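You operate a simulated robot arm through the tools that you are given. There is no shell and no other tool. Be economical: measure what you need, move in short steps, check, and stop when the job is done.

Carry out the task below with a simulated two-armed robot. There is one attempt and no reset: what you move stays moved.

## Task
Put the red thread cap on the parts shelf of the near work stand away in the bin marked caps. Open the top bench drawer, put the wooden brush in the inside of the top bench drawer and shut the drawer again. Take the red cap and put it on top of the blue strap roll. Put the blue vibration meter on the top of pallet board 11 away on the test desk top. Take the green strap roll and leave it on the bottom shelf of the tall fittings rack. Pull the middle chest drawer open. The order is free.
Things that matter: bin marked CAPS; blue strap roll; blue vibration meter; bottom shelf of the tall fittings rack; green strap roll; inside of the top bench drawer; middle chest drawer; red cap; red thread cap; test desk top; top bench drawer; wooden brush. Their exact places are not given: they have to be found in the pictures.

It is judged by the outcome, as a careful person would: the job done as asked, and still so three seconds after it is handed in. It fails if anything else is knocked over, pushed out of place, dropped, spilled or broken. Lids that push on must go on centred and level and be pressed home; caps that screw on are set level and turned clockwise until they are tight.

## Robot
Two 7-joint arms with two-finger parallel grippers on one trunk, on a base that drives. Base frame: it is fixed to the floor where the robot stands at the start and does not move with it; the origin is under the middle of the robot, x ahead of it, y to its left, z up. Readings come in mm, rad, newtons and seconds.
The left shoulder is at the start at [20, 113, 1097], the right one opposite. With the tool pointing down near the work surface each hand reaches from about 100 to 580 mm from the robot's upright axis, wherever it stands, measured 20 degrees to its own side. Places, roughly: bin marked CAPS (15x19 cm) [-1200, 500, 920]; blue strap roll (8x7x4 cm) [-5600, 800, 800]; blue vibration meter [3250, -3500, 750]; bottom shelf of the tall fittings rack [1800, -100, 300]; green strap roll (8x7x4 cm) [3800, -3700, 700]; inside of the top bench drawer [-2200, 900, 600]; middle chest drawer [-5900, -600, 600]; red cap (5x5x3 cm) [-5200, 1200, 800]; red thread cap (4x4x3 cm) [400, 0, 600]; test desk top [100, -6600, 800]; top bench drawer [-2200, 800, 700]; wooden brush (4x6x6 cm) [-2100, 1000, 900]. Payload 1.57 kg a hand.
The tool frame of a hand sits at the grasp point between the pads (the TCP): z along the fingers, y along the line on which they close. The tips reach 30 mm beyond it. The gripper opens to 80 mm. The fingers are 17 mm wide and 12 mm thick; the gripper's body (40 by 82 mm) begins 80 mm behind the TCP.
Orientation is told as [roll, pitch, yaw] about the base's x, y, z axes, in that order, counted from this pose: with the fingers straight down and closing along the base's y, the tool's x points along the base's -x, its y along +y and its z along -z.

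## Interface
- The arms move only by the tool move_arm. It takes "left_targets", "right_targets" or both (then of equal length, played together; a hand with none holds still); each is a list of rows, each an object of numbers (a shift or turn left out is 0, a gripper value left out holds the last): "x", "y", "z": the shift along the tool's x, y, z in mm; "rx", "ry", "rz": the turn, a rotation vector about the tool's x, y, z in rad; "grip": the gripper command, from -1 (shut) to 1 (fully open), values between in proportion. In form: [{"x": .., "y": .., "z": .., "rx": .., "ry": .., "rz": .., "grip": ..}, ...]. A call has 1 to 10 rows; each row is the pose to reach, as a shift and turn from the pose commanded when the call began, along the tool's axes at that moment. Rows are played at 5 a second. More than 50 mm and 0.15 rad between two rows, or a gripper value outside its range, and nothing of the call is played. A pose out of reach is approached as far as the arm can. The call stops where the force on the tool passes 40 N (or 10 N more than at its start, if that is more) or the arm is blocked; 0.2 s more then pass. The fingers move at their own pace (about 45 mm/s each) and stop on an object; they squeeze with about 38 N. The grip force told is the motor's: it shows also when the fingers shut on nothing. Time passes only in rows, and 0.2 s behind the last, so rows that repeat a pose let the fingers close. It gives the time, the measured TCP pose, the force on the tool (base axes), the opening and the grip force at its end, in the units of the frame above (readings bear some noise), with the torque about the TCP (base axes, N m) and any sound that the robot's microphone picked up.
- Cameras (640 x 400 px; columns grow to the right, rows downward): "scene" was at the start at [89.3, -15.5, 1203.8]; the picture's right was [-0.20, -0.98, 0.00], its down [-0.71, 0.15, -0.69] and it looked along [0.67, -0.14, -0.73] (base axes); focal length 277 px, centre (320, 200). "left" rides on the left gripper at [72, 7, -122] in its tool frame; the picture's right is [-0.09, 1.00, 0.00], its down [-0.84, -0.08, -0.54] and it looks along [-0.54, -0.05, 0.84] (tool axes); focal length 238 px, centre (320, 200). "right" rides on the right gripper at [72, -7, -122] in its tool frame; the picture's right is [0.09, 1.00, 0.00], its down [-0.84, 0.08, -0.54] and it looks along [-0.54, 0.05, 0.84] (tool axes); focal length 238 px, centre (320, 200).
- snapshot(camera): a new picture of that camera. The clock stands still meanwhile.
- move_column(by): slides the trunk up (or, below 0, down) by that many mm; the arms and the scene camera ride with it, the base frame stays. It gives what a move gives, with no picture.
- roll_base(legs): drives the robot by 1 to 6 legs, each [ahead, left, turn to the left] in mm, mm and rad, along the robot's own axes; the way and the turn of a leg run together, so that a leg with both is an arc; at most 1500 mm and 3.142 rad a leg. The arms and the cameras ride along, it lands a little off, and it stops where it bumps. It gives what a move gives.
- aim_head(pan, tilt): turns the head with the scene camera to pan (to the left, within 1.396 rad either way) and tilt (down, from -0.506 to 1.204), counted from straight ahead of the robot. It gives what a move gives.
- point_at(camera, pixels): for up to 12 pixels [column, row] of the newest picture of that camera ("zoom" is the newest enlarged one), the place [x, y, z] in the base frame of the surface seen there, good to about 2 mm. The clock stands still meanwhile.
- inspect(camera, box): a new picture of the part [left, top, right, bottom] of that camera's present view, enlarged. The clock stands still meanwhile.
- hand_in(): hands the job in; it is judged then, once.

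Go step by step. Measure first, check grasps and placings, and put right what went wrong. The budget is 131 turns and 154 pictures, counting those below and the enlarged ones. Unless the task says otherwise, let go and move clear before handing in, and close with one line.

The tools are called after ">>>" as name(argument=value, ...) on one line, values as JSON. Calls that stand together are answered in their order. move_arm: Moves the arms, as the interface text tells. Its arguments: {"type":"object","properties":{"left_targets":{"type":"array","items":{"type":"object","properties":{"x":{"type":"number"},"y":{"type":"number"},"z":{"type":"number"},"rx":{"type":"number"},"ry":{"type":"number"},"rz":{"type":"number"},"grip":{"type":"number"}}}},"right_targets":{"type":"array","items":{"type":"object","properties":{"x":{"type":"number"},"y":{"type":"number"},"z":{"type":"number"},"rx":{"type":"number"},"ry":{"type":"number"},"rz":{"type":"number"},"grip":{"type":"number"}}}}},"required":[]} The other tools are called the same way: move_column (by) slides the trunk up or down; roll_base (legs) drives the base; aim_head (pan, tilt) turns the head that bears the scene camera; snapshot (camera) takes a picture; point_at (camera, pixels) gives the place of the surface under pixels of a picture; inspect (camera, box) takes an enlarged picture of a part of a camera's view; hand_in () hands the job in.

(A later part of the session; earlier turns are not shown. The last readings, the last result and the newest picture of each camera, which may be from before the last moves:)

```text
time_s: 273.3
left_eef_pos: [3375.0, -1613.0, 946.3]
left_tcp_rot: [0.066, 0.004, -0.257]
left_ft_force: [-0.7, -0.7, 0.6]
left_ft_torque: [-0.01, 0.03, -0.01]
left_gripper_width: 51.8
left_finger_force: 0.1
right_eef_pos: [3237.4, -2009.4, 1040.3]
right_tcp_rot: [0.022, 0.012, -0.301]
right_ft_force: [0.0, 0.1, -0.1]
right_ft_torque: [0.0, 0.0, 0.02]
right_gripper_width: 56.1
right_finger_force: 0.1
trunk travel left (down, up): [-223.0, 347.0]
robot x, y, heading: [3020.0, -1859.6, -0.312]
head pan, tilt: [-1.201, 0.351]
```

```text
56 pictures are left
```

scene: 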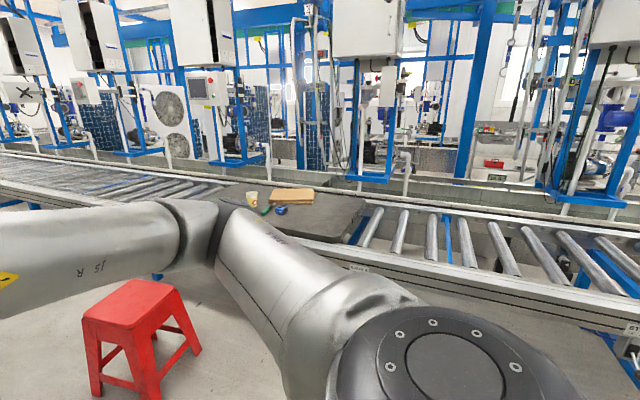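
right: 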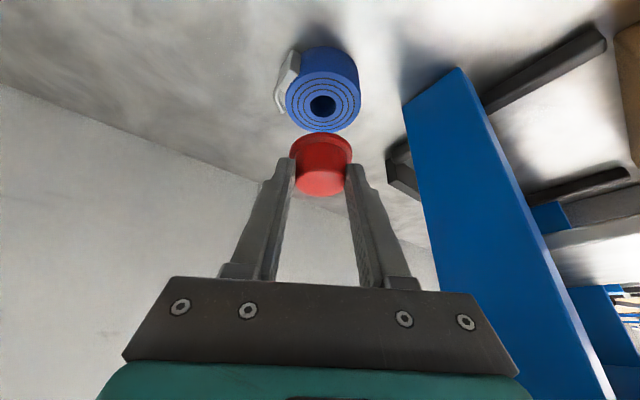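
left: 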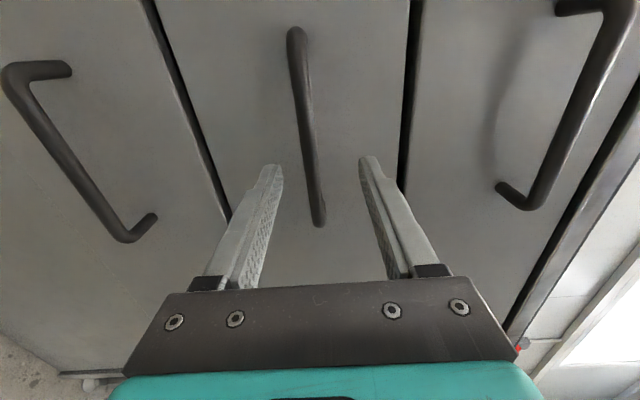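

A blue item sits on a pallet at (281,210) with a box and cup; a red stool stands nearby at (140,330). I'll zoom and measure.

>>> inspect(camera="scene", box=[200, 165, 380, 265])

>>> point_at(camera="scene", pixels=[[281, 209], [263, 211], [252, 198], [292, 195], [330, 215], [285, 235], [350, 262], [420, 275], [140, 290], [95, 395], [195, 345], [153, 398]])

```text
3.56 times, centred on (290, 215) of scene
```

zoom: 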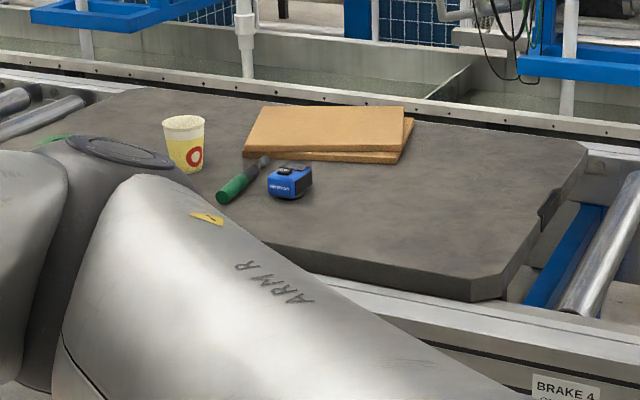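

```text
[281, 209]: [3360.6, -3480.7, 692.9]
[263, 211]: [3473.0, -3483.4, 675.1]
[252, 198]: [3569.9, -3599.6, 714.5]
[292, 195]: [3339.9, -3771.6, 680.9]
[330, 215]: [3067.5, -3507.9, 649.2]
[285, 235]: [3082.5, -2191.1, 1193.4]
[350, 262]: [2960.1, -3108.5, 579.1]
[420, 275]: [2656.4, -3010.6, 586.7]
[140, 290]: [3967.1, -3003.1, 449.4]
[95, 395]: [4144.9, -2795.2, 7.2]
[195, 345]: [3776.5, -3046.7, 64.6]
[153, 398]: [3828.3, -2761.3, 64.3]
```

The meter is at [3361,-3481] on the pallet (surface ~650); the stool occupies the floor in front of the green roll's area. I'll drive 700 mm on, park the left arm aside, turn to face the conveyor and close in on the meter.

>>> roll_base(legs=[[704, 0, 0], [0, 0, -1.572]])

>>> move_arm(left_targets=[{"x": 20, "y": 30, "rz": -0.1}, {"x": 40, "y": 60, "rz": -0.2}, {"x": 60, "y": 90, "rz": -0.3}, {"x": 80, "y": 120, "rz": -0.4}, {"x": 100, "y": 150, "rz": -0.5}, {"x": 120, "y": 180, "rz": -0.6}, {"x": 140, "y": 210, "rz": -0.7}, {"x": 140, "y": 210, "rz": -0.7}])

>>> roll_base(legs=[[740, 0, 0]])

>>> aim_head(pan=0.2, tilt=0.55)

>>> snapshot(camera="scene")

```text
time_s: 281.0
left_eef_pos: [3935.0, -2430.0, 947.6]
left_tcp_rot: [0.066, 0.003, -1.832]
left_ft_force: [-0.6, 0.0, -0.2]
left_ft_torque: [-0.03, 0.01, 0.0]
left_gripper_width: 52.2
left_finger_force: 0.0
right_eef_pos: [3541.0, -2293.0, 1041.6]
right_tcp_rot: [0.021, 0.011, -1.876]
right_ft_force: [0.0, 0.7, 0.9]
right_ft_torque: [-0.01, -0.02, -0.03]
right_gripper_width: 55.9
right_finger_force: 0.1
trunk travel left (down, up): [-223.0, 347.0]
robot x, y, heading: [3690.2, -2074.1, -1.88]
head pan, tilt: [-1.201, 0.351]
```

```text
time_s: 282.8
left_eef_pos: [4176.2, -2348.7, 961.5]
left_tcp_rot: [0.053, -0.041, -1.128]
left_ft_force: [0.2, -0.1, -0.2]
left_ft_torque: [-0.02, 0.02, 0.01]
left_gripper_width: 52.1
left_finger_force: 0.1
right_eef_pos: [3540.7, -2291.7, 1040.4]
right_tcp_rot: [0.021, 0.013, -1.874]
right_ft_force: [0.1, 0.0, 0.2]
right_ft_torque: [-0.02, -0.02, 0.02]
right_gripper_width: 55.8
right_finger_force: 0.0
trunk travel left (down, up): [-223.0, 347.0]
robot x, y, heading: [3690.7, -2078.4, -1.883]
head pan, tilt: [-1.201, 0.351]
```

```text
time_s: 286.8
left_eef_pos: [3951.5, -3042.1, 959.6]
left_tcp_rot: [0.052, -0.042, -1.129]
left_ft_force: [0.3, -0.7, 0.0]
left_ft_torque: [0.01, -0.02, -0.04]
left_gripper_width: 51.9
left_finger_force: 0.1
right_eef_pos: [3317.4, -2987.7, 1040.0]
right_tcp_rot: [0.02, 0.012, -1.873]
right_ft_force: [0.5, -0.4, 0.3]
right_ft_torque: [0.02, -0.01, -0.01]
right_gripper_width: 56.0
right_finger_force: 0.0
trunk travel left (down, up): [-223.0, 347.0]
robot x, y, heading: [3468.3, -2767.5, -1.88]
head pan, tilt: [-1.201, 0.351]
```

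```text
time_s: 288.3
left_eef_pos: [3952.3, -3040.9, 960.7]
left_tcp_rot: [0.051, -0.04, -1.128]
left_ft_force: [-0.4, 0.7, 0.5]
left_ft_torque: [0.0, 0.0, 0.0]
left_gripper_width: 51.9
left_finger_force: 0.0
right_eef_pos: [3318.5, -2987.4, 1040.5]
right_tcp_rot: [0.022, 0.012, -1.872]
right_ft_force: [0.8, -0.1, -0.3]
right_ft_torque: [-0.01, 0.02, -0.01]
right_gripper_width: 55.8
right_finger_force: 0.1
trunk travel left (down, up): [-223.0, 347.0]
robot x, y, heading: [3464.7, -2769.7, -1.879]
head pan, tilt: [0.201, 0.55]
```

```text
54 pictures are left
```

scene: 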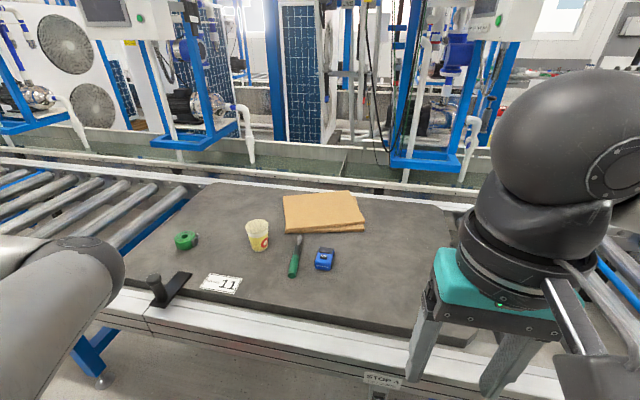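

Green roll (187,240) and meter (324,258) are both on pallet 11. Measuring both.

>>> inspect(camera="scene", box=[150, 190, 370, 310])

>>> point_at(camera="scene", pixels=[[324, 251], [316, 262], [332, 262], [324, 268], [187, 236], [178, 244], [187, 248], [195, 238], [345, 275], [295, 255], [210, 315], [300, 330]])

```text
2.91 times, centred on (260, 250) of scene
```

zoom: 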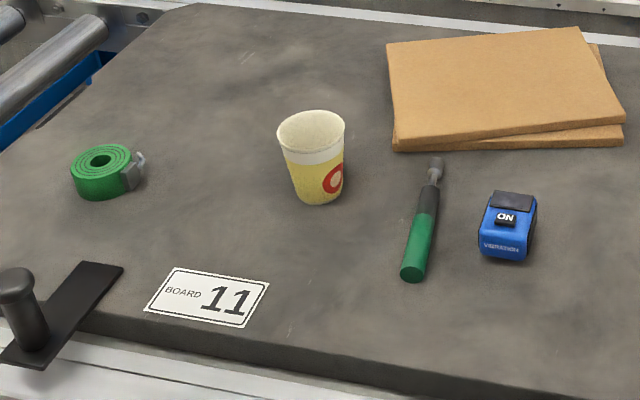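

```text
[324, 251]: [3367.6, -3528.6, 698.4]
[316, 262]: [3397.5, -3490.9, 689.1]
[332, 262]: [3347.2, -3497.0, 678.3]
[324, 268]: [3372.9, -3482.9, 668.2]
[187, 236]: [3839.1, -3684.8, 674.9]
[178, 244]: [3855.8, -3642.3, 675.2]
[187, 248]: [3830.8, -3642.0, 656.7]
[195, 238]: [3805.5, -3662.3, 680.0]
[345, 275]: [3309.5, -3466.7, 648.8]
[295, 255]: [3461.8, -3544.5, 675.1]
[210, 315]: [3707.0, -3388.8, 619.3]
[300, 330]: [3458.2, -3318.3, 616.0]
```

Meter centre ≈[3372,−3508], 649–698 high. I'll lower the trunk, roll in (left 60, ahead 225), and bring the right hand above it.

>>> move_column(by=-130)

>>> roll_base(legs=[[0, 60, 0], [220, 0, 0]])

>>> move_arm(right_targets=[{"x": -40, "y": 25, "grip": 1}, {"x": -80, "y": 50}, {"x": -120, "y": 75}, {"x": -160, "y": 100}, {"x": -200, "y": 125}, {"x": -240, "y": 150}, {"x": -240, "y": 150, "z": 40}, {"x": -240, "y": 150, "z": 80}, {"x": -240, "y": 150, "z": 110}, {"x": -240, "y": 150, "z": 110}])

>>> snapshot(camera="right")

>>> snapshot(camera="scene")

```text
time_s: 289.9
left_eef_pos: [3952.4, -3043.1, 830.1]
left_tcp_rot: [0.054, -0.04, -1.128]
left_ft_force: [0.2, 0.0, -0.2]
left_ft_torque: [-0.02, -0.01, 0.01]
left_gripper_width: 52.0
left_finger_force: 0.1
right_eef_pos: [3318.5, -2986.4, 911.4]
right_tcp_rot: [0.023, 0.013, -1.873]
right_ft_force: [1.0, 0.3, 0.3]
right_ft_torque: [0.0, 0.0, -0.02]
right_gripper_width: 56.0
right_finger_force: 0.0
trunk travel left (down, up): [-93.0, 477.0]
robot x, y, heading: [3468.5, -2769.6, -1.882]
head pan, tilt: [0.201, 0.55]
```

```text
time_s: 292.2
left_eef_pos: [3943.4, -3269.0, 830.0]
left_tcp_rot: [0.053, -0.039, -1.131]
left_ft_force: [0.9, 0.1, -0.5]
left_ft_torque: [-0.01, -0.01, 0.03]
left_gripper_width: 52.1
left_finger_force: 0.1
right_eef_pos: [3309.6, -3211.4, 911.1]
right_tcp_rot: [0.022, 0.012, -1.876]
right_ft_force: [0.1, -0.6, -0.1]
right_ft_torque: [0.0, 0.02, 0.0]
right_gripper_width: 56.1
right_finger_force: 0.0
trunk travel left (down, up): [-93.0, 477.0]
robot x, y, heading: [3460.2, -2994.3, -1.882]
head pan, tilt: [0.201, 0.55]
```

```text
time_s: 294.4
left_eef_pos: [3943.4, -3268.0, 828.9]
left_tcp_rot: [0.051, -0.041, -1.131]
left_ft_force: [-0.2, -0.4, -0.7]
left_ft_torque: [-0.01, -0.02, 0.0]
left_gripper_width: 51.8
left_finger_force: 0.1
right_eef_pos: [3384.4, -3484.0, 800.8]
right_tcp_rot: [0.021, 0.013, -1.871]
right_ft_force: [0.2, -0.2, -0.3]
right_ft_torque: [-0.02, 0.0, 0.0]
right_gripper_width: 80.1
right_finger_force: 0.0
trunk travel left (down, up): [-93.0, 477.0]
robot x, y, heading: [3459.2, -2993.6, -1.88]
head pan, tilt: [0.201, 0.55]
```

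```text
52 pictures are left
```

right: 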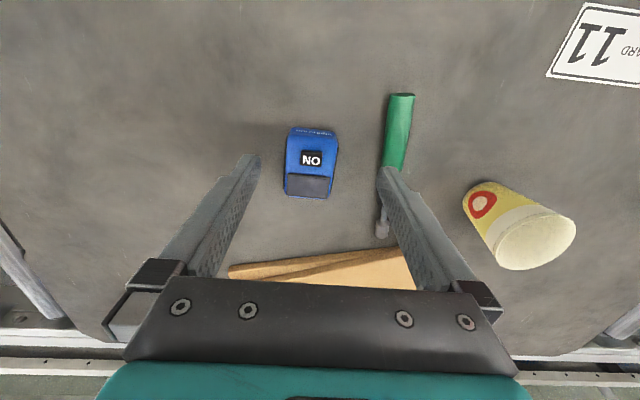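

```text
51 pictures are left
```

scene: 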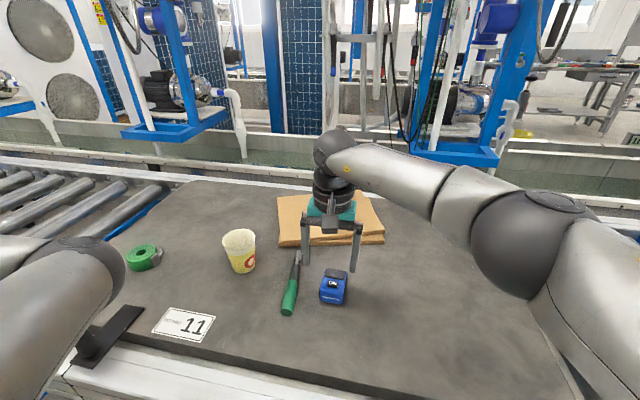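

>>> point_at(camera="right", pixels=[[290, 160], [332, 165], [311, 142], [308, 190], [310, 170], [390, 168], [398, 140], [286, 190], [330, 190]])

```text
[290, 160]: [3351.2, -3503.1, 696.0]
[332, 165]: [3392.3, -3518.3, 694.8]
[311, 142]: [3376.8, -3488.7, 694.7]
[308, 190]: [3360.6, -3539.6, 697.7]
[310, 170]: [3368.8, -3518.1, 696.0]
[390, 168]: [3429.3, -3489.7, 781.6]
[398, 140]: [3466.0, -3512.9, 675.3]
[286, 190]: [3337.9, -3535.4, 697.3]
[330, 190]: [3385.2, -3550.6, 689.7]
```

Meter centre [3370,−3512], ~46 mm wide and aligned with the fingers. Descend, grip, lift.

>>> move_arm(right_targets=[{"x": -31, "y": -5, "grip": 0.65}, {"x": -31, "y": -5, "z": 45}, {"x": -31, "y": -5, "z": 85}, {"x": -31, "y": -5, "z": 115}, {"x": -31, "y": -5, "z": 115, "grip": -1}, {"x": -31, "y": -5, "z": 115}, {"x": -31, "y": -5, "z": 115}, {"x": -31, "y": -5, "z": 80}, {"x": -31, "y": -5, "z": 40}, {"x": -31, "y": -5, "z": 0}])

>>> snapshot(camera="right")

```text
time_s: 296.6
left_eef_pos: [3943.0, -3268.3, 830.1]
left_tcp_rot: [0.053, -0.04, -1.131]
left_ft_force: [0.4, -0.1, 0.2]
left_ft_torque: [-0.03, -0.02, -0.04]
left_gripper_width: 52.3
left_finger_force: 0.1
right_eef_pos: [3369.1, -3510.4, 800.8]
right_tcp_rot: [0.019, 0.012, -1.872]
right_ft_force: [0.0, -0.2, -4.1]
right_ft_torque: [0.08, -0.05, -0.02]
right_gripper_width: 51.8
right_finger_force: 38.0
right hand out of reach, approached as far as the arm can: row 2, 3, 4, 5, 6, 7, 8, 9
trunk travel left (down, up): [-93.0, 477.0]
robot x, y, heading: [3458.3, -2995.3, -1.883]
head pan, tilt: [0.201, 0.55]
```

```text
50 pictures are left
```

right: 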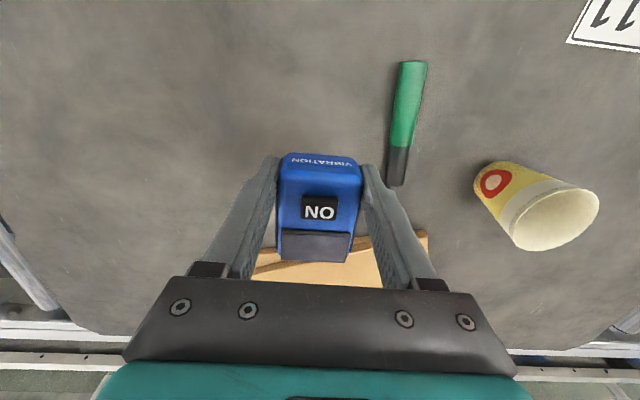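

The meter is held (51.8 mm). For the green roll, I'll use the left hand from the far side of the stool: retract the meter, back off, slide past the stool, and turn so the conveyor is on my left.

>>> move_arm(right_targets=[{"x": 25, "z": -40}, {"x": 60, "z": -70}, {"x": 100, "z": -90}, {"x": 145, "z": -100}, {"x": 190, "z": -100, "y": -10}, {"x": 230, "z": -100, "y": -30}, {"x": 240, "z": -100, "y": -60}])

>>> roll_base(legs=[[-720, 0, 0], [0, 940, 0], [0, 0, -1.571]])

>>> aim_head(pan=0.8, tilt=0.55)

>>> snapshot(camera="scene")

```text
time_s: 298.2
left_eef_pos: [3943.3, -3267.8, 830.5]
left_tcp_rot: [0.052, -0.039, -1.131]
left_ft_force: [0.0, 0.3, 0.1]
left_ft_torque: [0.0, 0.01, -0.02]
left_gripper_width: 51.8
left_finger_force: 0.1
right_eef_pos: [3355.3, -3504.4, 924.2]
right_tcp_rot: [0.02, 0.014, -1.872]
right_ft_force: [-0.5, 0.6, -3.4]
right_ft_torque: [0.1, -0.03, 0.01]
right_gripper_width: 51.5
right_finger_force: 38.5
right hand out of reach, approached as far as the arm can: row 1, 2, 3, 4, 5, 6, 7
trunk travel left (down, up): [-93.0, 477.0]
robot x, y, heading: [3462.3, -2996.5, -1.886]
head pan, tilt: [0.201, 0.55]
```

```text
time_s: 310.5
left_eef_pos: [4313.7, -3075.4, 830.5]
left_tcp_rot: [0.054, -0.039, -2.694]
left_ft_force: [-0.1, 0.0, 0.3]
left_ft_torque: [0.01, 0.03, -0.04]
left_gripper_width: 52.1
left_finger_force: 0.0
right_eef_pos: [4072.7, -2490.8, 923.6]
right_tcp_rot: [0.02, 0.015, 2.846]
right_ft_force: [0.4, -0.3, -3.7]
right_ft_torque: [0.0, -0.12, 0.0]
right_gripper_width: 51.5
right_finger_force: 37.7
trunk travel left (down, up): [-93.0, 477.0]
robot x, y, heading: [4587.3, -2588.9, 2.837]
head pan, tilt: [0.201, 0.55]
```

```text
time_s: 311.5
left_eef_pos: [4315.8, -3075.8, 829.8]
left_tcp_rot: [0.052, -0.039, -2.694]
left_ft_force: [0.0, 0.1, -0.1]
left_ft_torque: [0.04, 0.0, 0.0]
left_gripper_width: 51.8
left_finger_force: 0.1
right_eef_pos: [4073.7, -2490.9, 924.6]
right_tcp_rot: [0.021, 0.015, 2.846]
right_ft_force: [0.2, -0.8, -4.8]
right_ft_torque: [-0.07, -0.06, -0.03]
right_gripper_width: 51.7
right_finger_force: 37.9
trunk travel left (down, up): [-93.0, 477.0]
robot x, y, heading: [4587.9, -2592.7, 2.839]
head pan, tilt: [0.799, 0.55]
```

```text
49 pictures are left
```

scene: 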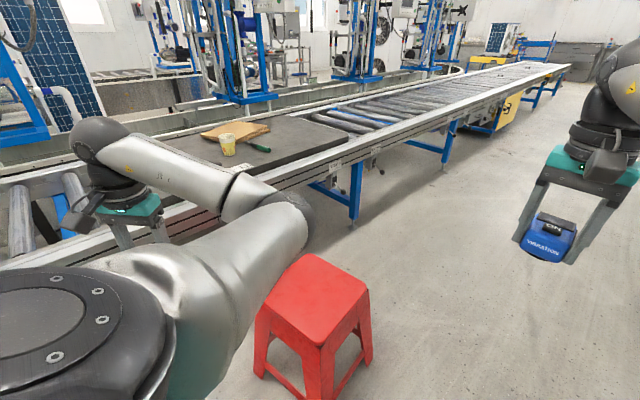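

Good: the stool is ahead-left and clear. I'll roll 30 mm ahead and 715 mm left toward the conveyor, and look with the left camera.

>>> roll_base(legs=[[30, 0, 0], [0, 715, 0]])

>>> snapshot(camera="left")

>>> snapshot(camera="scene")

```text
time_s: 315.8
left_eef_pos: [4074.8, -3748.9, 829.1]
left_tcp_rot: [0.052, -0.039, -2.693]
left_ft_force: [0.4, 0.8, -0.4]
left_ft_torque: [0.01, 0.0, 0.04]
left_gripper_width: 51.8
left_finger_force: 0.0
right_eef_pos: [3833.6, -3164.1, 924.9]
right_tcp_rot: [0.022, 0.014, 2.848]
right_ft_force: [-0.1, -0.1, -4.3]
right_ft_torque: [-0.03, -0.08, 0.0]
right_gripper_width: 51.7
right_finger_force: 37.6
trunk travel left (down, up): [-93.0, 477.0]
robot x, y, heading: [4347.6, -3259.9, 2.833]
head pan, tilt: [0.799, 0.55]
```

```text
48 pictures are left
```

left: 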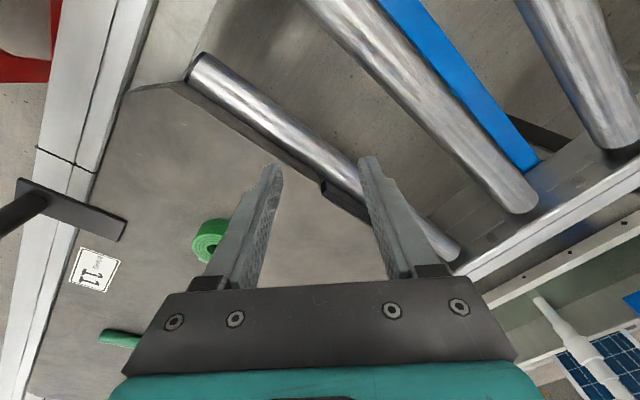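

```text
47 pictures are left
```

scene: 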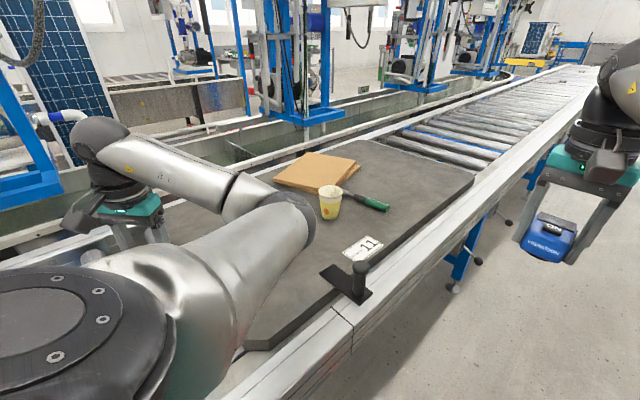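

The green roll shows at (208,238) in the left view. Measuring it.

>>> point_at(camera="left", pixels=[[208, 222], [196, 240], [205, 256], [222, 230], [206, 243], [214, 226], [193, 255], [150, 200]])

>>> inspect(camera="left", box=[160, 200, 260, 280])

```text
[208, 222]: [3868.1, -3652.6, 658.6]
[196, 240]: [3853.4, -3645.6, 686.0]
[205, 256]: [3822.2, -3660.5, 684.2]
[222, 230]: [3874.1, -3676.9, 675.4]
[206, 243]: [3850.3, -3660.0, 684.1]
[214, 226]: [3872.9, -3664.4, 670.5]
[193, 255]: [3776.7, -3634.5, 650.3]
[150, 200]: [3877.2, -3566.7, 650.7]
```

```text
5.00 times, centred on (210, 240) of left
```

zoom: 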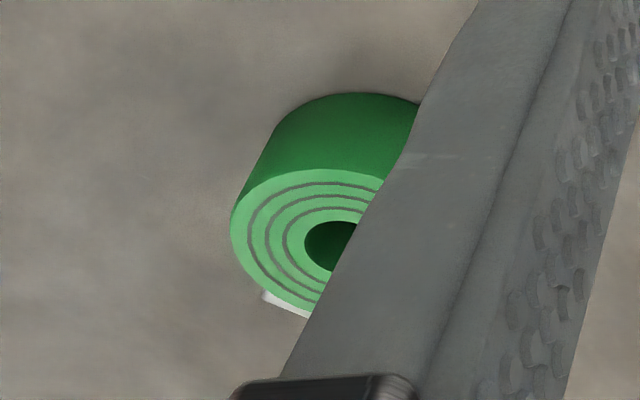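

Roll centre ≈[3838,−3667], top 685, buckle on its −x side (off the closing line). I'll move over it and down partway.

>>> move_arm(left_targets=[{"x": -30, "y": -30, "grip": 1}, {"x": -60, "y": -60}, {"x": -90, "y": -90}, {"x": -120, "y": -120}, {"x": -150, "y": -150}, {"x": -178, "y": -177}, {"x": -178, "y": -177, "z": 40}, {"x": -178, "y": -177, "z": 70}, {"x": -178, "y": -177, "z": 70}])

>>> snapshot(camera="left")

```text
time_s: 317.8
left_eef_pos: [3837.9, -3671.0, 757.5]
left_tcp_rot: [0.053, -0.038, -2.691]
left_ft_force: [0.8, 0.3, -0.2]
left_ft_torque: [0.01, -0.03, -0.01]
left_gripper_width: 79.8
left_finger_force: 0.0
right_eef_pos: [3832.5, -3163.1, 924.0]
right_tcp_rot: [0.02, 0.015, 2.849]
right_ft_force: [-0.2, -0.2, -3.2]
right_ft_torque: [-0.04, -0.08, -0.03]
right_gripper_width: 51.8
right_finger_force: 38.1
trunk travel left (down, up): [-93.0, 477.0]
robot x, y, heading: [4345.1, -3264.8, 2.835]
head pan, tilt: [0.799, 0.55]
```

```text
45 pictures are left
```

left: 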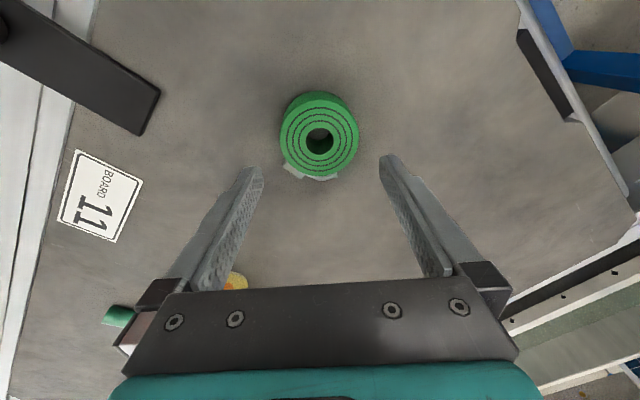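

>>> point_at(camera="left", pixels=[[284, 138], [355, 138], [319, 112], [319, 170], [310, 176]])

```text
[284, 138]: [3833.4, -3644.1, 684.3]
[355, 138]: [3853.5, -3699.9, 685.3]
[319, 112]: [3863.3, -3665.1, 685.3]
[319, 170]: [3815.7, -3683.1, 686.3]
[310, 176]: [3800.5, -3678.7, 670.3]
```

Centre [3841,−3673]; a small correction, then down, grip and lift.

>>> move_arm(left_targets=[{"x": 4.5, "y": 0, "z": 30}, {"x": 4.5, "y": -0.8, "z": 55}, {"x": 4.5, "y": -0.8, "z": 70}, {"x": 4.5, "y": -0.8, "z": 70}, {"x": 4.5, "y": -0.8, "z": 70, "grip": -1}, {"x": 4.5, "y": -0.8, "z": 70}, {"x": 4.5, "y": -0.8, "z": 70}, {"x": 4.5, "y": -0.8, "z": 30}, {"x": 4.5, "y": -0.8, "z": -15}, {"x": 4.5, "y": -0.8, "z": -60}])

>>> snapshot(camera="left")

```text
time_s: 320.0
left_eef_pos: [3841.4, -3664.3, 818.0]
left_tcp_rot: [0.052, -0.039, -2.691]
left_ft_force: [-0.2, -0.8, -1.7]
left_ft_torque: [0.02, -0.03, 0.01]
left_gripper_width: 68.9
left_finger_force: 38.0
right_eef_pos: [3833.2, -3162.2, 923.5]
right_tcp_rot: [0.022, 0.014, 2.848]
right_ft_force: [0.9, 0.3, -4.8]
right_ft_torque: [-0.03, -0.07, 0.02]
right_gripper_width: 51.6
right_finger_force: 37.9
trunk travel left (down, up): [-93.0, 477.0]
robot x, y, heading: [4345.8, -3262.0, 2.84]
head pan, tilt: [0.799, 0.55]
```

```text
44 pictures are left
```

left: 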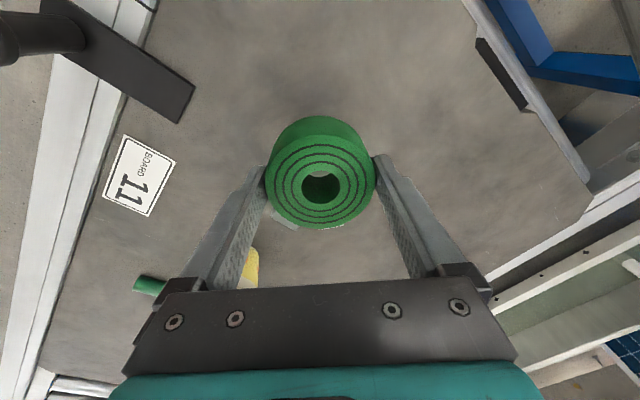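

The green roll is held (68.9 mm). I'll lift it further, roll out to the aisle, drive to the fittings rack and face it.

>>> move_arm(left_targets=[{"z": -40}, {"z": -80}])

>>> roll_base(legs=[[0, -1100, 0], [1400, 0, 0], [1400, 0, 0], [0, 0, -1.571]])

>>> aim_head(pan=0.1, tilt=0.4)

>>> snapshot(camera="scene")

```text
time_s: 320.6
left_eef_pos: [3842.5, -3658.8, 896.7]
left_tcp_rot: [0.052, -0.037, -2.692]
left_ft_force: [-0.4, 0.2, -0.7]
left_ft_torque: [0.01, 0.01, -0.01]
left_gripper_width: 68.9
left_finger_force: 38.6
right_eef_pos: [3832.2, -3163.5, 924.1]
right_tcp_rot: [0.02, 0.015, 2.848]
right_ft_force: [-0.2, 0.6, -3.5]
right_ft_torque: [-0.02, -0.1, 0.01]
right_gripper_width: 51.5
right_finger_force: 38.0
trunk travel left (down, up): [-93.0, 477.0]
robot x, y, heading: [4345.9, -3261.0, 2.84]
head pan, tilt: [0.799, 0.55]
```

```text
time_s: 343.2
left_eef_pos: [1598.9, -885.8, 898.1]
left_tcp_rot: [0.052, -0.04, 2.01]
left_ft_force: [-0.3, -0.5, -1.2]
left_ft_torque: [-0.02, 0.01, -0.01]
left_gripper_width: 68.0
left_finger_force: 38.2
right_eef_pos: [2095.1, -881.0, 923.8]
right_tcp_rot: [0.02, 0.015, 1.267]
right_ft_force: [-0.1, 0.1, -3.3]
right_ft_torque: [-0.12, 0.02, 0.02]
right_gripper_width: 52.0
right_finger_force: 38.5
trunk travel left (down, up): [-93.0, 477.0]
robot x, y, heading: [1990.9, -1391.8, 1.253]
head pan, tilt: [0.799, 0.55]
```

```text
time_s: 344.3
left_eef_pos: [1599.8, -885.1, 897.1]
left_tcp_rot: [0.052, -0.039, 2.009]
left_ft_force: [0.2, 0.4, -2.2]
left_ft_torque: [-0.01, -0.01, 0.0]
left_gripper_width: 67.9
left_finger_force: 37.8
right_eef_pos: [2095.0, -881.5, 922.5]
right_tcp_rot: [0.021, 0.013, 1.267]
right_ft_force: [0.2, -0.6, -4.6]
right_ft_torque: [-0.1, 0.06, 0.01]
right_gripper_width: 51.5
right_finger_force: 38.0
trunk travel left (down, up): [-93.0, 477.0]
robot x, y, heading: [1994.5, -1392.5, 1.258]
head pan, tilt: [0.099, 0.4]
```

```text
43 pictures are left
```

scene: 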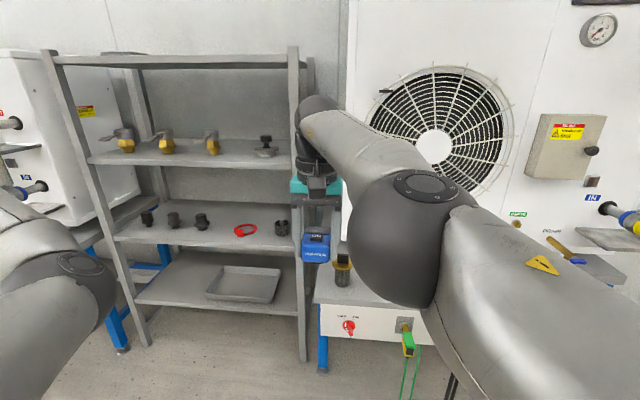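

The bottom shelf with the tray is at (210,290). I'll measure shelf heights and front edges.

>>> point_at(camera="scene", pixels=[[150, 299], [200, 305], [290, 313], [200, 262], [175, 285], [122, 237], [200, 245], [290, 253], [170, 215], [240, 297], [150, 345], [302, 360]])

>>> inspect(camera="scene", box=[100, 190, 330, 350])

```text
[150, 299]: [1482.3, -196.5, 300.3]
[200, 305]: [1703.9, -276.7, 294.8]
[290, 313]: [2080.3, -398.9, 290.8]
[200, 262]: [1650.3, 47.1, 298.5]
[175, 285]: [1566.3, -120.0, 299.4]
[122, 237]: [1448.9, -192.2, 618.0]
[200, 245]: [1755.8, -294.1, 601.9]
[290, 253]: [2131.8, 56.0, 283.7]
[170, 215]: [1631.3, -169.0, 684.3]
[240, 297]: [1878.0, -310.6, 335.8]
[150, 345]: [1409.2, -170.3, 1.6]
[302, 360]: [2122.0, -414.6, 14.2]
```

```text
2.50 times, centred on (215, 270) of scene
```

zoom: 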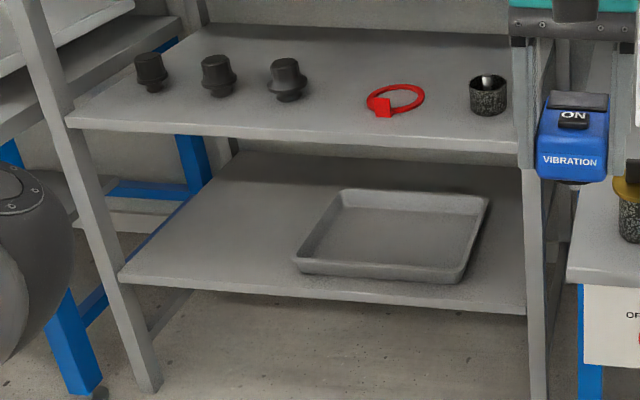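

Bottom shelf at 300, front edge in one plane with the shelf above (618). I'll slant the left tool: its wrist must stay outside, so tuck the right arm first, then align and tilt the left hand.

>>> move_arm(right_targets=[{"y": -40}, {"y": -80}, {"y": -120, "x": 20}, {"y": -150, "x": 50}, {"y": -170, "x": 90}, {"y": -180, "x": 130}, {"y": -180, "x": 170}], left_targets=[{"x": 24, "y": -26, "rz": 0.11}, {"x": 49, "y": -52, "rz": 0.22}, {"x": 73, "y": -78, "rz": 0.33}, {"x": 98, "y": -104, "rz": 0.44}, {"x": 122, "y": -130, "rz": 0.55}, {"x": 147, "y": -156, "rz": 0.66}, {"x": 171, "y": -182, "rz": 0.75}])

>>> move_arm(left_targets=[{"ry": -0.12}, {"ry": -0.24}, {"ry": -0.36}, {"ry": -0.48}, {"ry": -0.58}, {"ry": -0.58}])

>>> snapshot(camera="scene")

```text
time_s: 345.9
left_eef_pos: [1802.9, -934.8, 878.1]
left_tcp_rot: [0.067, 0.007, 1.26]
left_ft_force: [0.2, 0.1, -0.8]
left_ft_torque: [0.01, 0.0, -0.01]
left_gripper_width: 67.7
left_finger_force: 38.6
left hand out of reach, approached as far as the arm can: row 6, 7
right_eef_pos: [2142.8, -881.1, 946.4]
right_tcp_rot: [0.02, 0.016, 1.266]
right_ft_force: [0.7, 0.6, -3.2]
right_ft_torque: [-0.07, 0.02, -0.02]
right_gripper_width: 51.6
right_finger_force: 37.9
right hand out of reach, approached as far as the arm can: row 1, 2, 3, 4, 5, 6, 7
trunk travel left (down, up): [-93.0, 477.0]
robot x, y, heading: [1992.1, -1391.1, 1.262]
head pan, tilt: [0.099, 0.4]
```

```text
time_s: 347.3
left_eef_pos: [1790.4, -923.7, 876.2]
left_tcp_rot: [0.076, -0.573, 1.219]
left_ft_force: [-0.3, -0.3, -1.9]
left_ft_torque: [-0.01, -0.02, -0.01]
left_gripper_width: 67.8
left_finger_force: 38.2
left hand out of reach, approached as far as the arm can: row 1, 2, 3, 4, 5, 6
right_eef_pos: [2141.5, -883.2, 947.9]
right_tcp_rot: [0.021, 0.016, 1.268]
right_ft_force: [-0.4, -0.1, -3.2]
right_ft_torque: [-0.11, 0.01, -0.01]
right_gripper_width: 51.6
right_finger_force: 38.1
trunk travel left (down, up): [-93.0, 477.0]
robot x, y, heading: [1990.5, -1392.0, 1.26]
head pan, tilt: [0.099, 0.4]
```

```text
41 pictures are left
```

scene: 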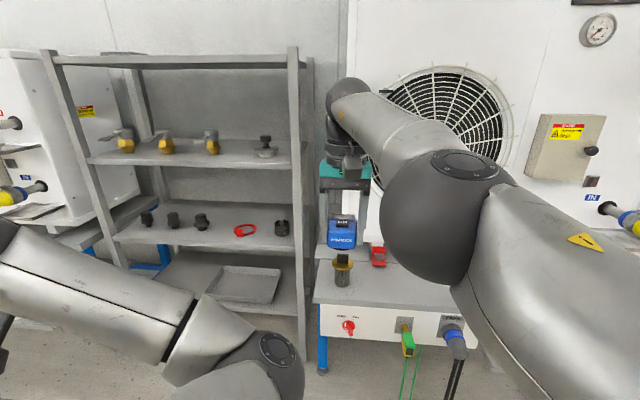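

The right wrist seems to be at a joint limit. I'll rotate the right tool to the right while drawing it back.

>>> move_arm(right_targets=[{"rz": 0.14}, {"rz": 0.28}, {"rz": 0.42}, {"rz": 0.56, "x": 20, "y": -20}, {"rz": 0.56, "x": 50, "y": -45}, {"rz": 0.56, "x": 80, "y": -70}, {"rz": 0.56, "x": 110, "y": -90}, {"rz": 0.56, "x": 145, "y": -100}, {"rz": 0.56, "x": 180, "y": -110}])

>>> snapshot(camera="scene")

```text
time_s: 349.3
left_eef_pos: [1791.8, -924.0, 876.5]
left_tcp_rot: [0.078, -0.573, 1.218]
left_ft_force: [0.0, 0.4, -1.8]
left_ft_torque: [-0.02, -0.01, -0.01]
left_gripper_width: 67.7
left_finger_force: 38.1
right_eef_pos: [2184.2, -887.7, 969.5]
right_tcp_rot: [0.008, 0.024, 0.707]
right_ft_force: [-0.4, -0.2, -3.1]
right_ft_torque: [-0.1, 0.06, 0.01]
right_gripper_width: 51.6
right_finger_force: 37.9
right hand out of reach, approached as far as the arm can: row 4, 5, 6, 7, 8, 9
trunk travel left (down, up): [-93.0, 477.0]
robot x, y, heading: [1988.2, -1389.8, 1.257]
head pan, tilt: [0.099, 0.4]
```

```text
40 pictures are left
```

scene: 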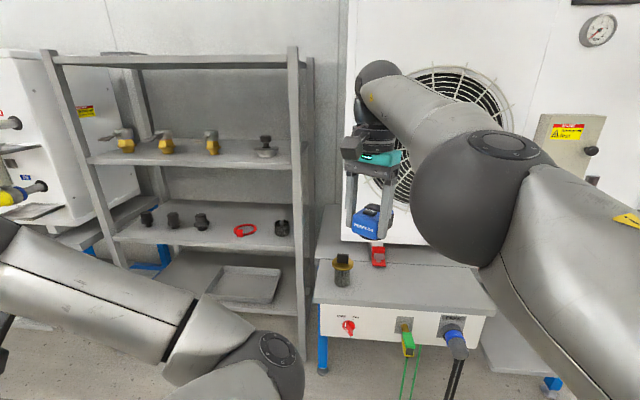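

Rotation is free but retraction isn't; the elbow may be jammed high. I'll lower the hand first and then draw back.

>>> move_arm(right_targets=[{"z": 45}, {"z": 90}, {"z": 135}, {"z": 180}, {"z": 200, "x": 30, "y": -10}, {"z": 200, "x": 65, "y": -20}, {"z": 200, "x": 100, "y": -30}, {"z": 200, "x": 140, "y": -40}, {"z": 200, "x": 180, "y": -40}])

>>> snapshot(camera="scene")

```text
time_s: 351.3
left_eef_pos: [1791.1, -923.4, 875.1]
left_tcp_rot: [0.077, -0.573, 1.218]
left_ft_force: [0.3, 0.8, -1.1]
left_ft_torque: [-0.01, 0.01, -0.02]
left_gripper_width: 67.8
left_finger_force: 38.3
right_eef_pos: [2101.0, -874.9, 779.6]
right_tcp_rot: [0.01, 0.024, 0.707]
right_ft_force: [0.1, -0.1, -3.6]
right_ft_torque: [-0.05, 0.11, -0.03]
right_gripper_width: 51.3
right_finger_force: 37.7
right hand out of reach, approached as far as the arm can: row 1, 2, 3, 4, 5, 6, 7, 8, 9
trunk travel left (down, up): [-93.0, 477.0]
robot x, y, heading: [1991.8, -1389.8, 1.254]
head pan, tilt: [0.099, 0.4]
```

```text
39 pictures are left
```

scene: 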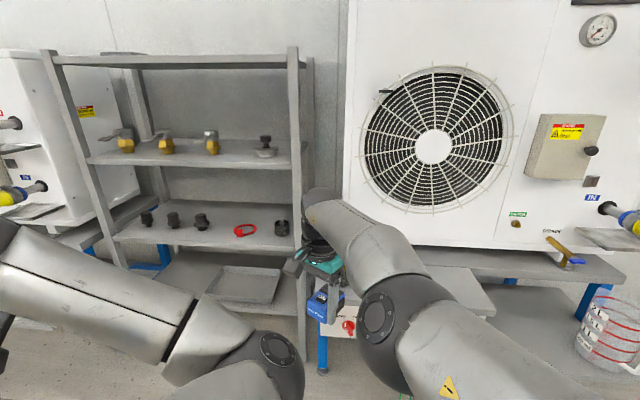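

The right arm is stretched straight (a singular pose), so radial motion stalls; sideways motion still works. I'll swing it in an arc about its shoulder out to the right.

>>> move_arm(right_targets=[{"x": -34.2, "y": -31.4}, {"x": -65.6, "y": -65.6}, {"x": -93.7, "y": -102.4}, {"x": -118.7, "y": -141.6}, {"x": -140.1, "y": -182.8}, {"x": -157.8, "y": -225.7}, {"x": -171.8, "y": -270}, {"x": -181.8, "y": -315.3}, {"x": -187.8, "y": -361.3}, {"x": -189.8, "y": -407.7}])

>>> move_arm(right_targets=[{"x": 20, "y": 20}, {"x": 40, "y": 40}, {"x": 70, "y": 70}, {"x": 100, "y": 100}])

>>> snapshot(camera="scene")

```text
time_s: 353.5
left_eef_pos: [1791.4, -924.0, 875.8]
left_tcp_rot: [0.077, -0.572, 1.219]
left_ft_force: [0.7, 0.1, -1.2]
left_ft_torque: [0.0, 0.01, 0.0]
left_gripper_width: 67.9
left_finger_force: 38.4
right_eef_pos: [2510.8, -1064.5, 770.2]
right_tcp_rot: [0.011, 0.021, 0.705]
right_ft_force: [-0.3, -0.4, -4.2]
right_ft_torque: [-0.07, 0.07, -0.02]
right_gripper_width: 51.8
right_finger_force: 37.3
trunk travel left (down, up): [-93.0, 477.0]
robot x, y, heading: [1991.9, -1391.8, 1.265]
head pan, tilt: [0.099, 0.4]
```

```text
time_s: 354.5
left_eef_pos: [1791.5, -924.1, 876.1]
left_tcp_rot: [0.077, -0.572, 1.217]
left_ft_force: [-0.1, -0.5, -0.5]
left_ft_torque: [-0.04, 0.02, 0.0]
left_gripper_width: 67.6
left_finger_force: 37.9
right_eef_pos: [2366.8, -1051.9, 774.0]
right_tcp_rot: [0.01, 0.023, 0.707]
right_ft_force: [0.1, -0.9, -3.6]
right_ft_torque: [-0.07, 0.09, 0.0]
right_gripper_width: 51.6
right_finger_force: 37.9
trunk travel left (down, up): [-93.0, 477.0]
robot x, y, heading: [1991.7, -1387.3, 1.26]
head pan, tilt: [0.099, 0.4]
```

```text
38 pictures are left
```

scene: 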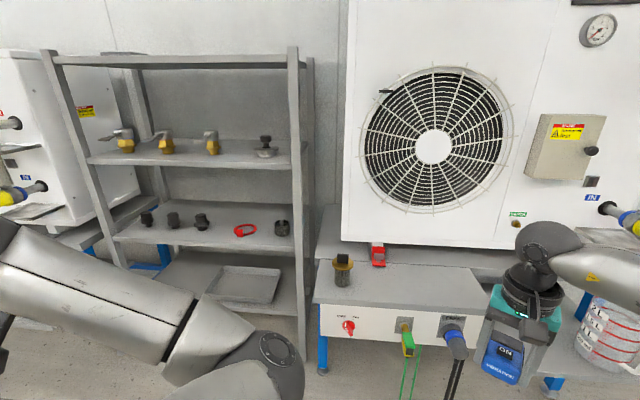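

The right arm is free again. Now: retract it, lower the trunk, slide left in front of the rack's bottom-left section, and bring the tilted left hand down outside the rack.

>>> move_arm(right_targets=[{"x": 40, "y": -24}, {"x": 80, "y": -48}, {"x": 120, "y": -72}, {"x": 150, "y": -90}])

>>> move_column(by=-90)

>>> roll_base(legs=[[0, 474, 0]])

>>> move_arm(left_targets=[{"x": 15.5, "y": -10.2, "z": 38.7}, {"x": 31, "y": -20.4, "z": 77.4}, {"x": 46.4, "y": -30.6, "z": 116.1}, {"x": 61.9, "y": -40.8, "z": 154.8}, {"x": 77.4, "y": -51, "z": 193.5}, {"x": 92.9, "y": -61.1, "z": 232.2}, {"x": 108.4, "y": -71.3, "z": 271}, {"x": 123.8, "y": -81.5, "z": 309.6}, {"x": 139.3, "y": -91.7, "z": 348.3}, {"x": 154.8, "y": -101.9, "z": 387}])

>>> aim_head(pan=0.3, tilt=0.75)

>>> snapshot(camera="scene")

```text
time_s: 355.5
left_eef_pos: [1791.3, -922.4, 876.6]
left_tcp_rot: [0.08, -0.569, 1.218]
left_ft_force: [0.3, -0.2, -1.0]
left_ft_torque: [-0.02, 0.02, 0.01]
left_gripper_width: 67.5
left_finger_force: 37.3
right_eef_pos: [2311.2, -1219.5, 775.8]
right_tcp_rot: [0.012, 0.022, 0.706]
right_ft_force: [-0.4, -0.2, -4.5]
right_ft_torque: [-0.08, 0.05, -0.01]
right_gripper_width: 51.6
right_finger_force: 38.3
trunk travel left (down, up): [-93.0, 477.0]
robot x, y, heading: [1991.0, -1394.8, 1.259]
head pan, tilt: [0.099, 0.4]
```

```text
time_s: 356.8
left_eef_pos: [1791.9, -923.7, 786.2]
left_tcp_rot: [0.079, -0.571, 1.219]
left_ft_force: [0.9, -0.1, -1.6]
left_ft_torque: [0.01, -0.02, 0.0]
left_gripper_width: 67.6
left_finger_force: 38.3
right_eef_pos: [2312.2, -1217.9, 685.5]
right_tcp_rot: [0.012, 0.022, 0.707]
right_ft_force: [-0.2, 0.2, -3.8]
right_ft_torque: [-0.04, 0.05, 0.03]
right_gripper_width: 51.7
right_finger_force: 37.7
trunk travel left (down, up): [-3.0, 567.0]
robot x, y, heading: [1992.2, -1393.9, 1.26]
head pan, tilt: [0.099, 0.4]
```

```text
time_s: 359.6
left_eef_pos: [1342.0, -776.7, 787.0]
left_tcp_rot: [0.079, -0.573, 1.215]
left_ft_force: [0.0, -0.3, -0.8]
left_ft_torque: [0.02, 0.01, 0.0]
left_gripper_width: 67.6
left_finger_force: 38.1
right_eef_pos: [1862.3, -1073.4, 685.0]
right_tcp_rot: [0.01, 0.022, 0.703]
right_ft_force: [0.0, -0.1, -3.2]
right_ft_torque: [-0.05, 0.1, 0.03]
right_gripper_width: 51.6
right_finger_force: 38.3
trunk travel left (down, up): [-3.0, 567.0]
robot x, y, heading: [1542.5, -1244.1, 1.253]
head pan, tilt: [0.099, 0.4]
```

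```text
time_s: 360.3
left_eef_pos: [1360.2, -714.0, 774.5]
left_tcp_rot: [0.115, -0.795, 1.23]
left_ft_force: [0.8, 0.2, -1.1]
left_ft_torque: [-0.01, 0.01, 0.0]
left_gripper_width: 67.3
left_finger_force: 37.9
right_eef_pos: [1861.9, -1074.5, 685.9]
right_tcp_rot: [0.009, 0.026, 0.704]
right_ft_force: [0.4, -0.4, -3.6]
right_ft_torque: [-0.06, 0.1, 0.02]
right_gripper_width: 51.7
right_finger_force: 38.0
trunk travel left (down, up): [-3.0, 567.0]
robot x, y, heading: [1537.7, -1247.8, 1.256]
head pan, tilt: [0.099, 0.4]
stopped in row 3 (left hand): the arm was blocked; the commanded pose is now the measured one
```

```text
time_s: 361.2
left_eef_pos: [1360.7, -715.2, 774.0]
left_tcp_rot: [0.116, -0.795, 1.229]
left_ft_force: [0.5, 0.6, -1.0]
left_ft_torque: [-0.03, -0.01, 0.04]
left_gripper_width: 67.7
left_finger_force: 38.0
right_eef_pos: [1862.9, -1072.6, 685.3]
right_tcp_rot: [0.007, 0.027, 0.704]
right_ft_force: [-0.6, -0.2, -4.5]
right_ft_torque: [-0.06, 0.07, -0.02]
right_gripper_width: 51.6
right_finger_force: 38.0
trunk travel left (down, up): [-3.0, 567.0]
robot x, y, heading: [1539.2, -1244.7, 1.257]
head pan, tilt: [0.3, 0.75]
```

```text
37 pictures are left
```

scene: 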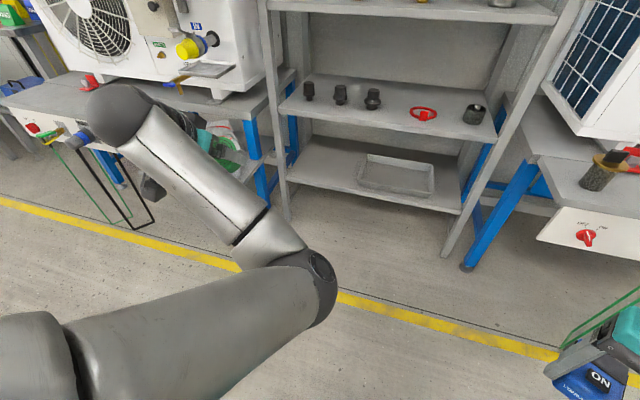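

The left arm jams in this posture; it worked on the pallet with the hand out to my left. I'll reproduce that: swing the left hand out left with matching yaw, then turn the base right so the hand still faces the rack.

>>> move_arm(left_targets=[{"x": 9.4, "y": 29.8, "z": -6.1, "rx": -0.087, "ry": 0.01, "rz": -0.085}, {"x": 18.9, "y": 59.6, "z": -12.3, "rx": -0.173, "ry": 0.019, "rz": -0.17}, {"x": 28.3, "y": 89.4, "z": -18.4, "rx": -0.26, "ry": 0.029, "rz": -0.255}, {"x": 37.7, "y": 119.3, "z": -24.6, "rx": -0.347, "ry": 0.039, "rz": -0.34}, {"x": 47.1, "y": 149, "z": -30.7, "rx": -0.434, "ry": 0.049, "rz": -0.425}, {"x": 56.6, "y": 178.9, "z": -36.9, "rx": -0.52, "ry": 0.058, "rz": -0.51}, {"x": 66, "y": 208.7, "z": -43, "rx": -0.607, "ry": 0.068, "rz": -0.595}])

>>> roll_base(legs=[[167, 198, 0], [0, 0, -0.85]])

>>> snapshot(camera="left")

```text
time_s: 362.8
left_eef_pos: [1142.6, -733.5, 771.3]
left_tcp_rot: [0.111, -0.788, 2.08]
left_ft_force: [-0.3, 0.0, -1.2]
left_ft_torque: [-0.01, -0.01, 0.01]
left_gripper_width: 67.5
left_finger_force: 37.6
right_eef_pos: [1860.8, -1073.2, 685.4]
right_tcp_rot: [0.01, 0.024, 0.702]
right_ft_force: [0.6, 0.3, -3.8]
right_ft_torque: [-0.04, 0.06, 0.02]
right_gripper_width: 51.8
right_finger_force: 38.1
trunk travel left (down, up): [-3.0, 567.0]
robot x, y, heading: [1538.2, -1245.8, 1.252]
head pan, tilt: [0.3, 0.75]
```

```text
time_s: 366.8
left_eef_pos: [1527.6, -389.5, 771.2]
left_tcp_rot: [0.11, -0.789, 1.231]
left_ft_force: [-0.3, 0.0, -1.0]
left_ft_torque: [-0.02, 0.01, -0.02]
left_gripper_width: 67.6
left_finger_force: 38.1
right_eef_pos: [1746.7, -1154.6, 686.7]
right_tcp_rot: [0.009, 0.025, -0.145]
right_ft_force: [0.5, 0.4, -4.5]
right_ft_torque: [-0.02, 0.12, 0.01]
right_gripper_width: 51.7
right_finger_force: 37.7
trunk travel left (down, up): [-3.0, 567.0]
robot x, y, heading: [1403.5, -1024.6, 0.405]
head pan, tilt: [0.3, 0.75]
```

```text
36 pictures are left
```

left: 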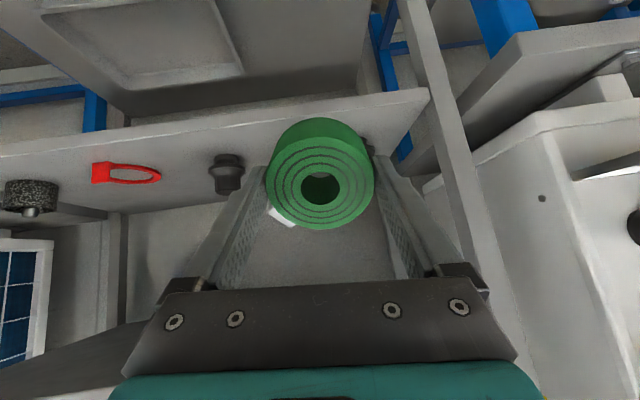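

The hand now faces the rack, 160 mm in front of it. Lowering it straight down 405 mm.

>>> move_arm(left_targets=[{"x": 28.9, "y": -3.3, "z": 28.1}, {"x": 57.8, "y": -6.5, "z": 56.3}, {"x": 86.7, "y": -9.8, "z": 84.4}, {"x": 115.7, "y": -13, "z": 112.6}, {"x": 144.6, "y": -16.2, "z": 140.7}, {"x": 173.5, "y": -19.4, "z": 168.9}, {"x": 202.4, "y": -22.7, "z": 197}, {"x": 231.3, "y": -25.9, "z": 225.2}, {"x": 260.3, "y": -29.2, "z": 253.3}, {"x": 289.2, "y": -32.4, "z": 281.5}])

>>> aim_head(pan=0.95, tilt=0.7)

>>> snapshot(camera="scene")

```text
time_s: 369.0
left_eef_pos: [1526.0, -392.8, 369.9]
left_tcp_rot: [0.115, -0.791, 1.233]
left_ft_force: [-0.5, -0.7, -1.4]
left_ft_torque: [0.01, -0.01, 0.01]
left_gripper_width: 67.7
left_finger_force: 37.7
left hand out of reach, approached as far as the arm can: row 10
right_eef_pos: [1747.4, -1154.4, 685.8]
right_tcp_rot: [0.009, 0.024, -0.145]
right_ft_force: [0.0, -0.7, -4.3]
right_ft_torque: [0.01, 0.09, -0.02]
right_gripper_width: 51.7
right_finger_force: 38.4
trunk travel left (down, up): [-3.0, 567.0]
robot x, y, heading: [1403.4, -1024.1, 0.408]
head pan, tilt: [0.3, 0.75]
```

```text
time_s: 370.1
left_eef_pos: [1523.6, -392.9, 369.5]
left_tcp_rot: [0.119, -0.79, 1.232]
left_ft_force: [0.1, -0.5, -1.5]
left_ft_torque: [0.0, -0.01, -0.02]
left_gripper_width: 67.4
left_finger_force: 37.7
right_eef_pos: [1746.9, -1154.5, 685.3]
right_tcp_rot: [0.011, 0.024, -0.144]
right_ft_force: [-0.3, -0.4, -3.5]
right_ft_torque: [-0.01, 0.11, 0.03]
right_gripper_width: 51.4
right_finger_force: 37.9
trunk travel left (down, up): [-3.0, 567.0]
robot x, y, heading: [1405.6, -1026.2, 0.407]
head pan, tilt: [0.949, 0.7]
```

```text
35 pictures are left
```

scene: 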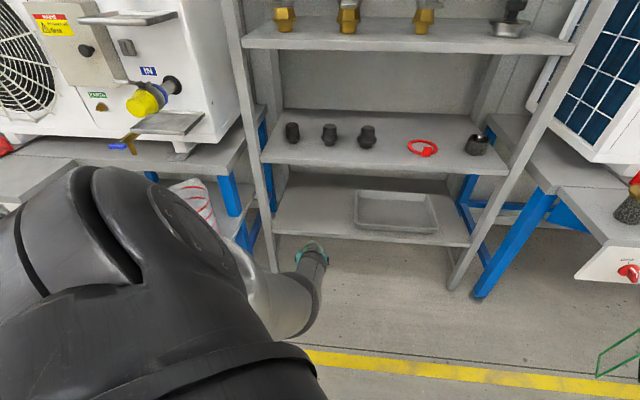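

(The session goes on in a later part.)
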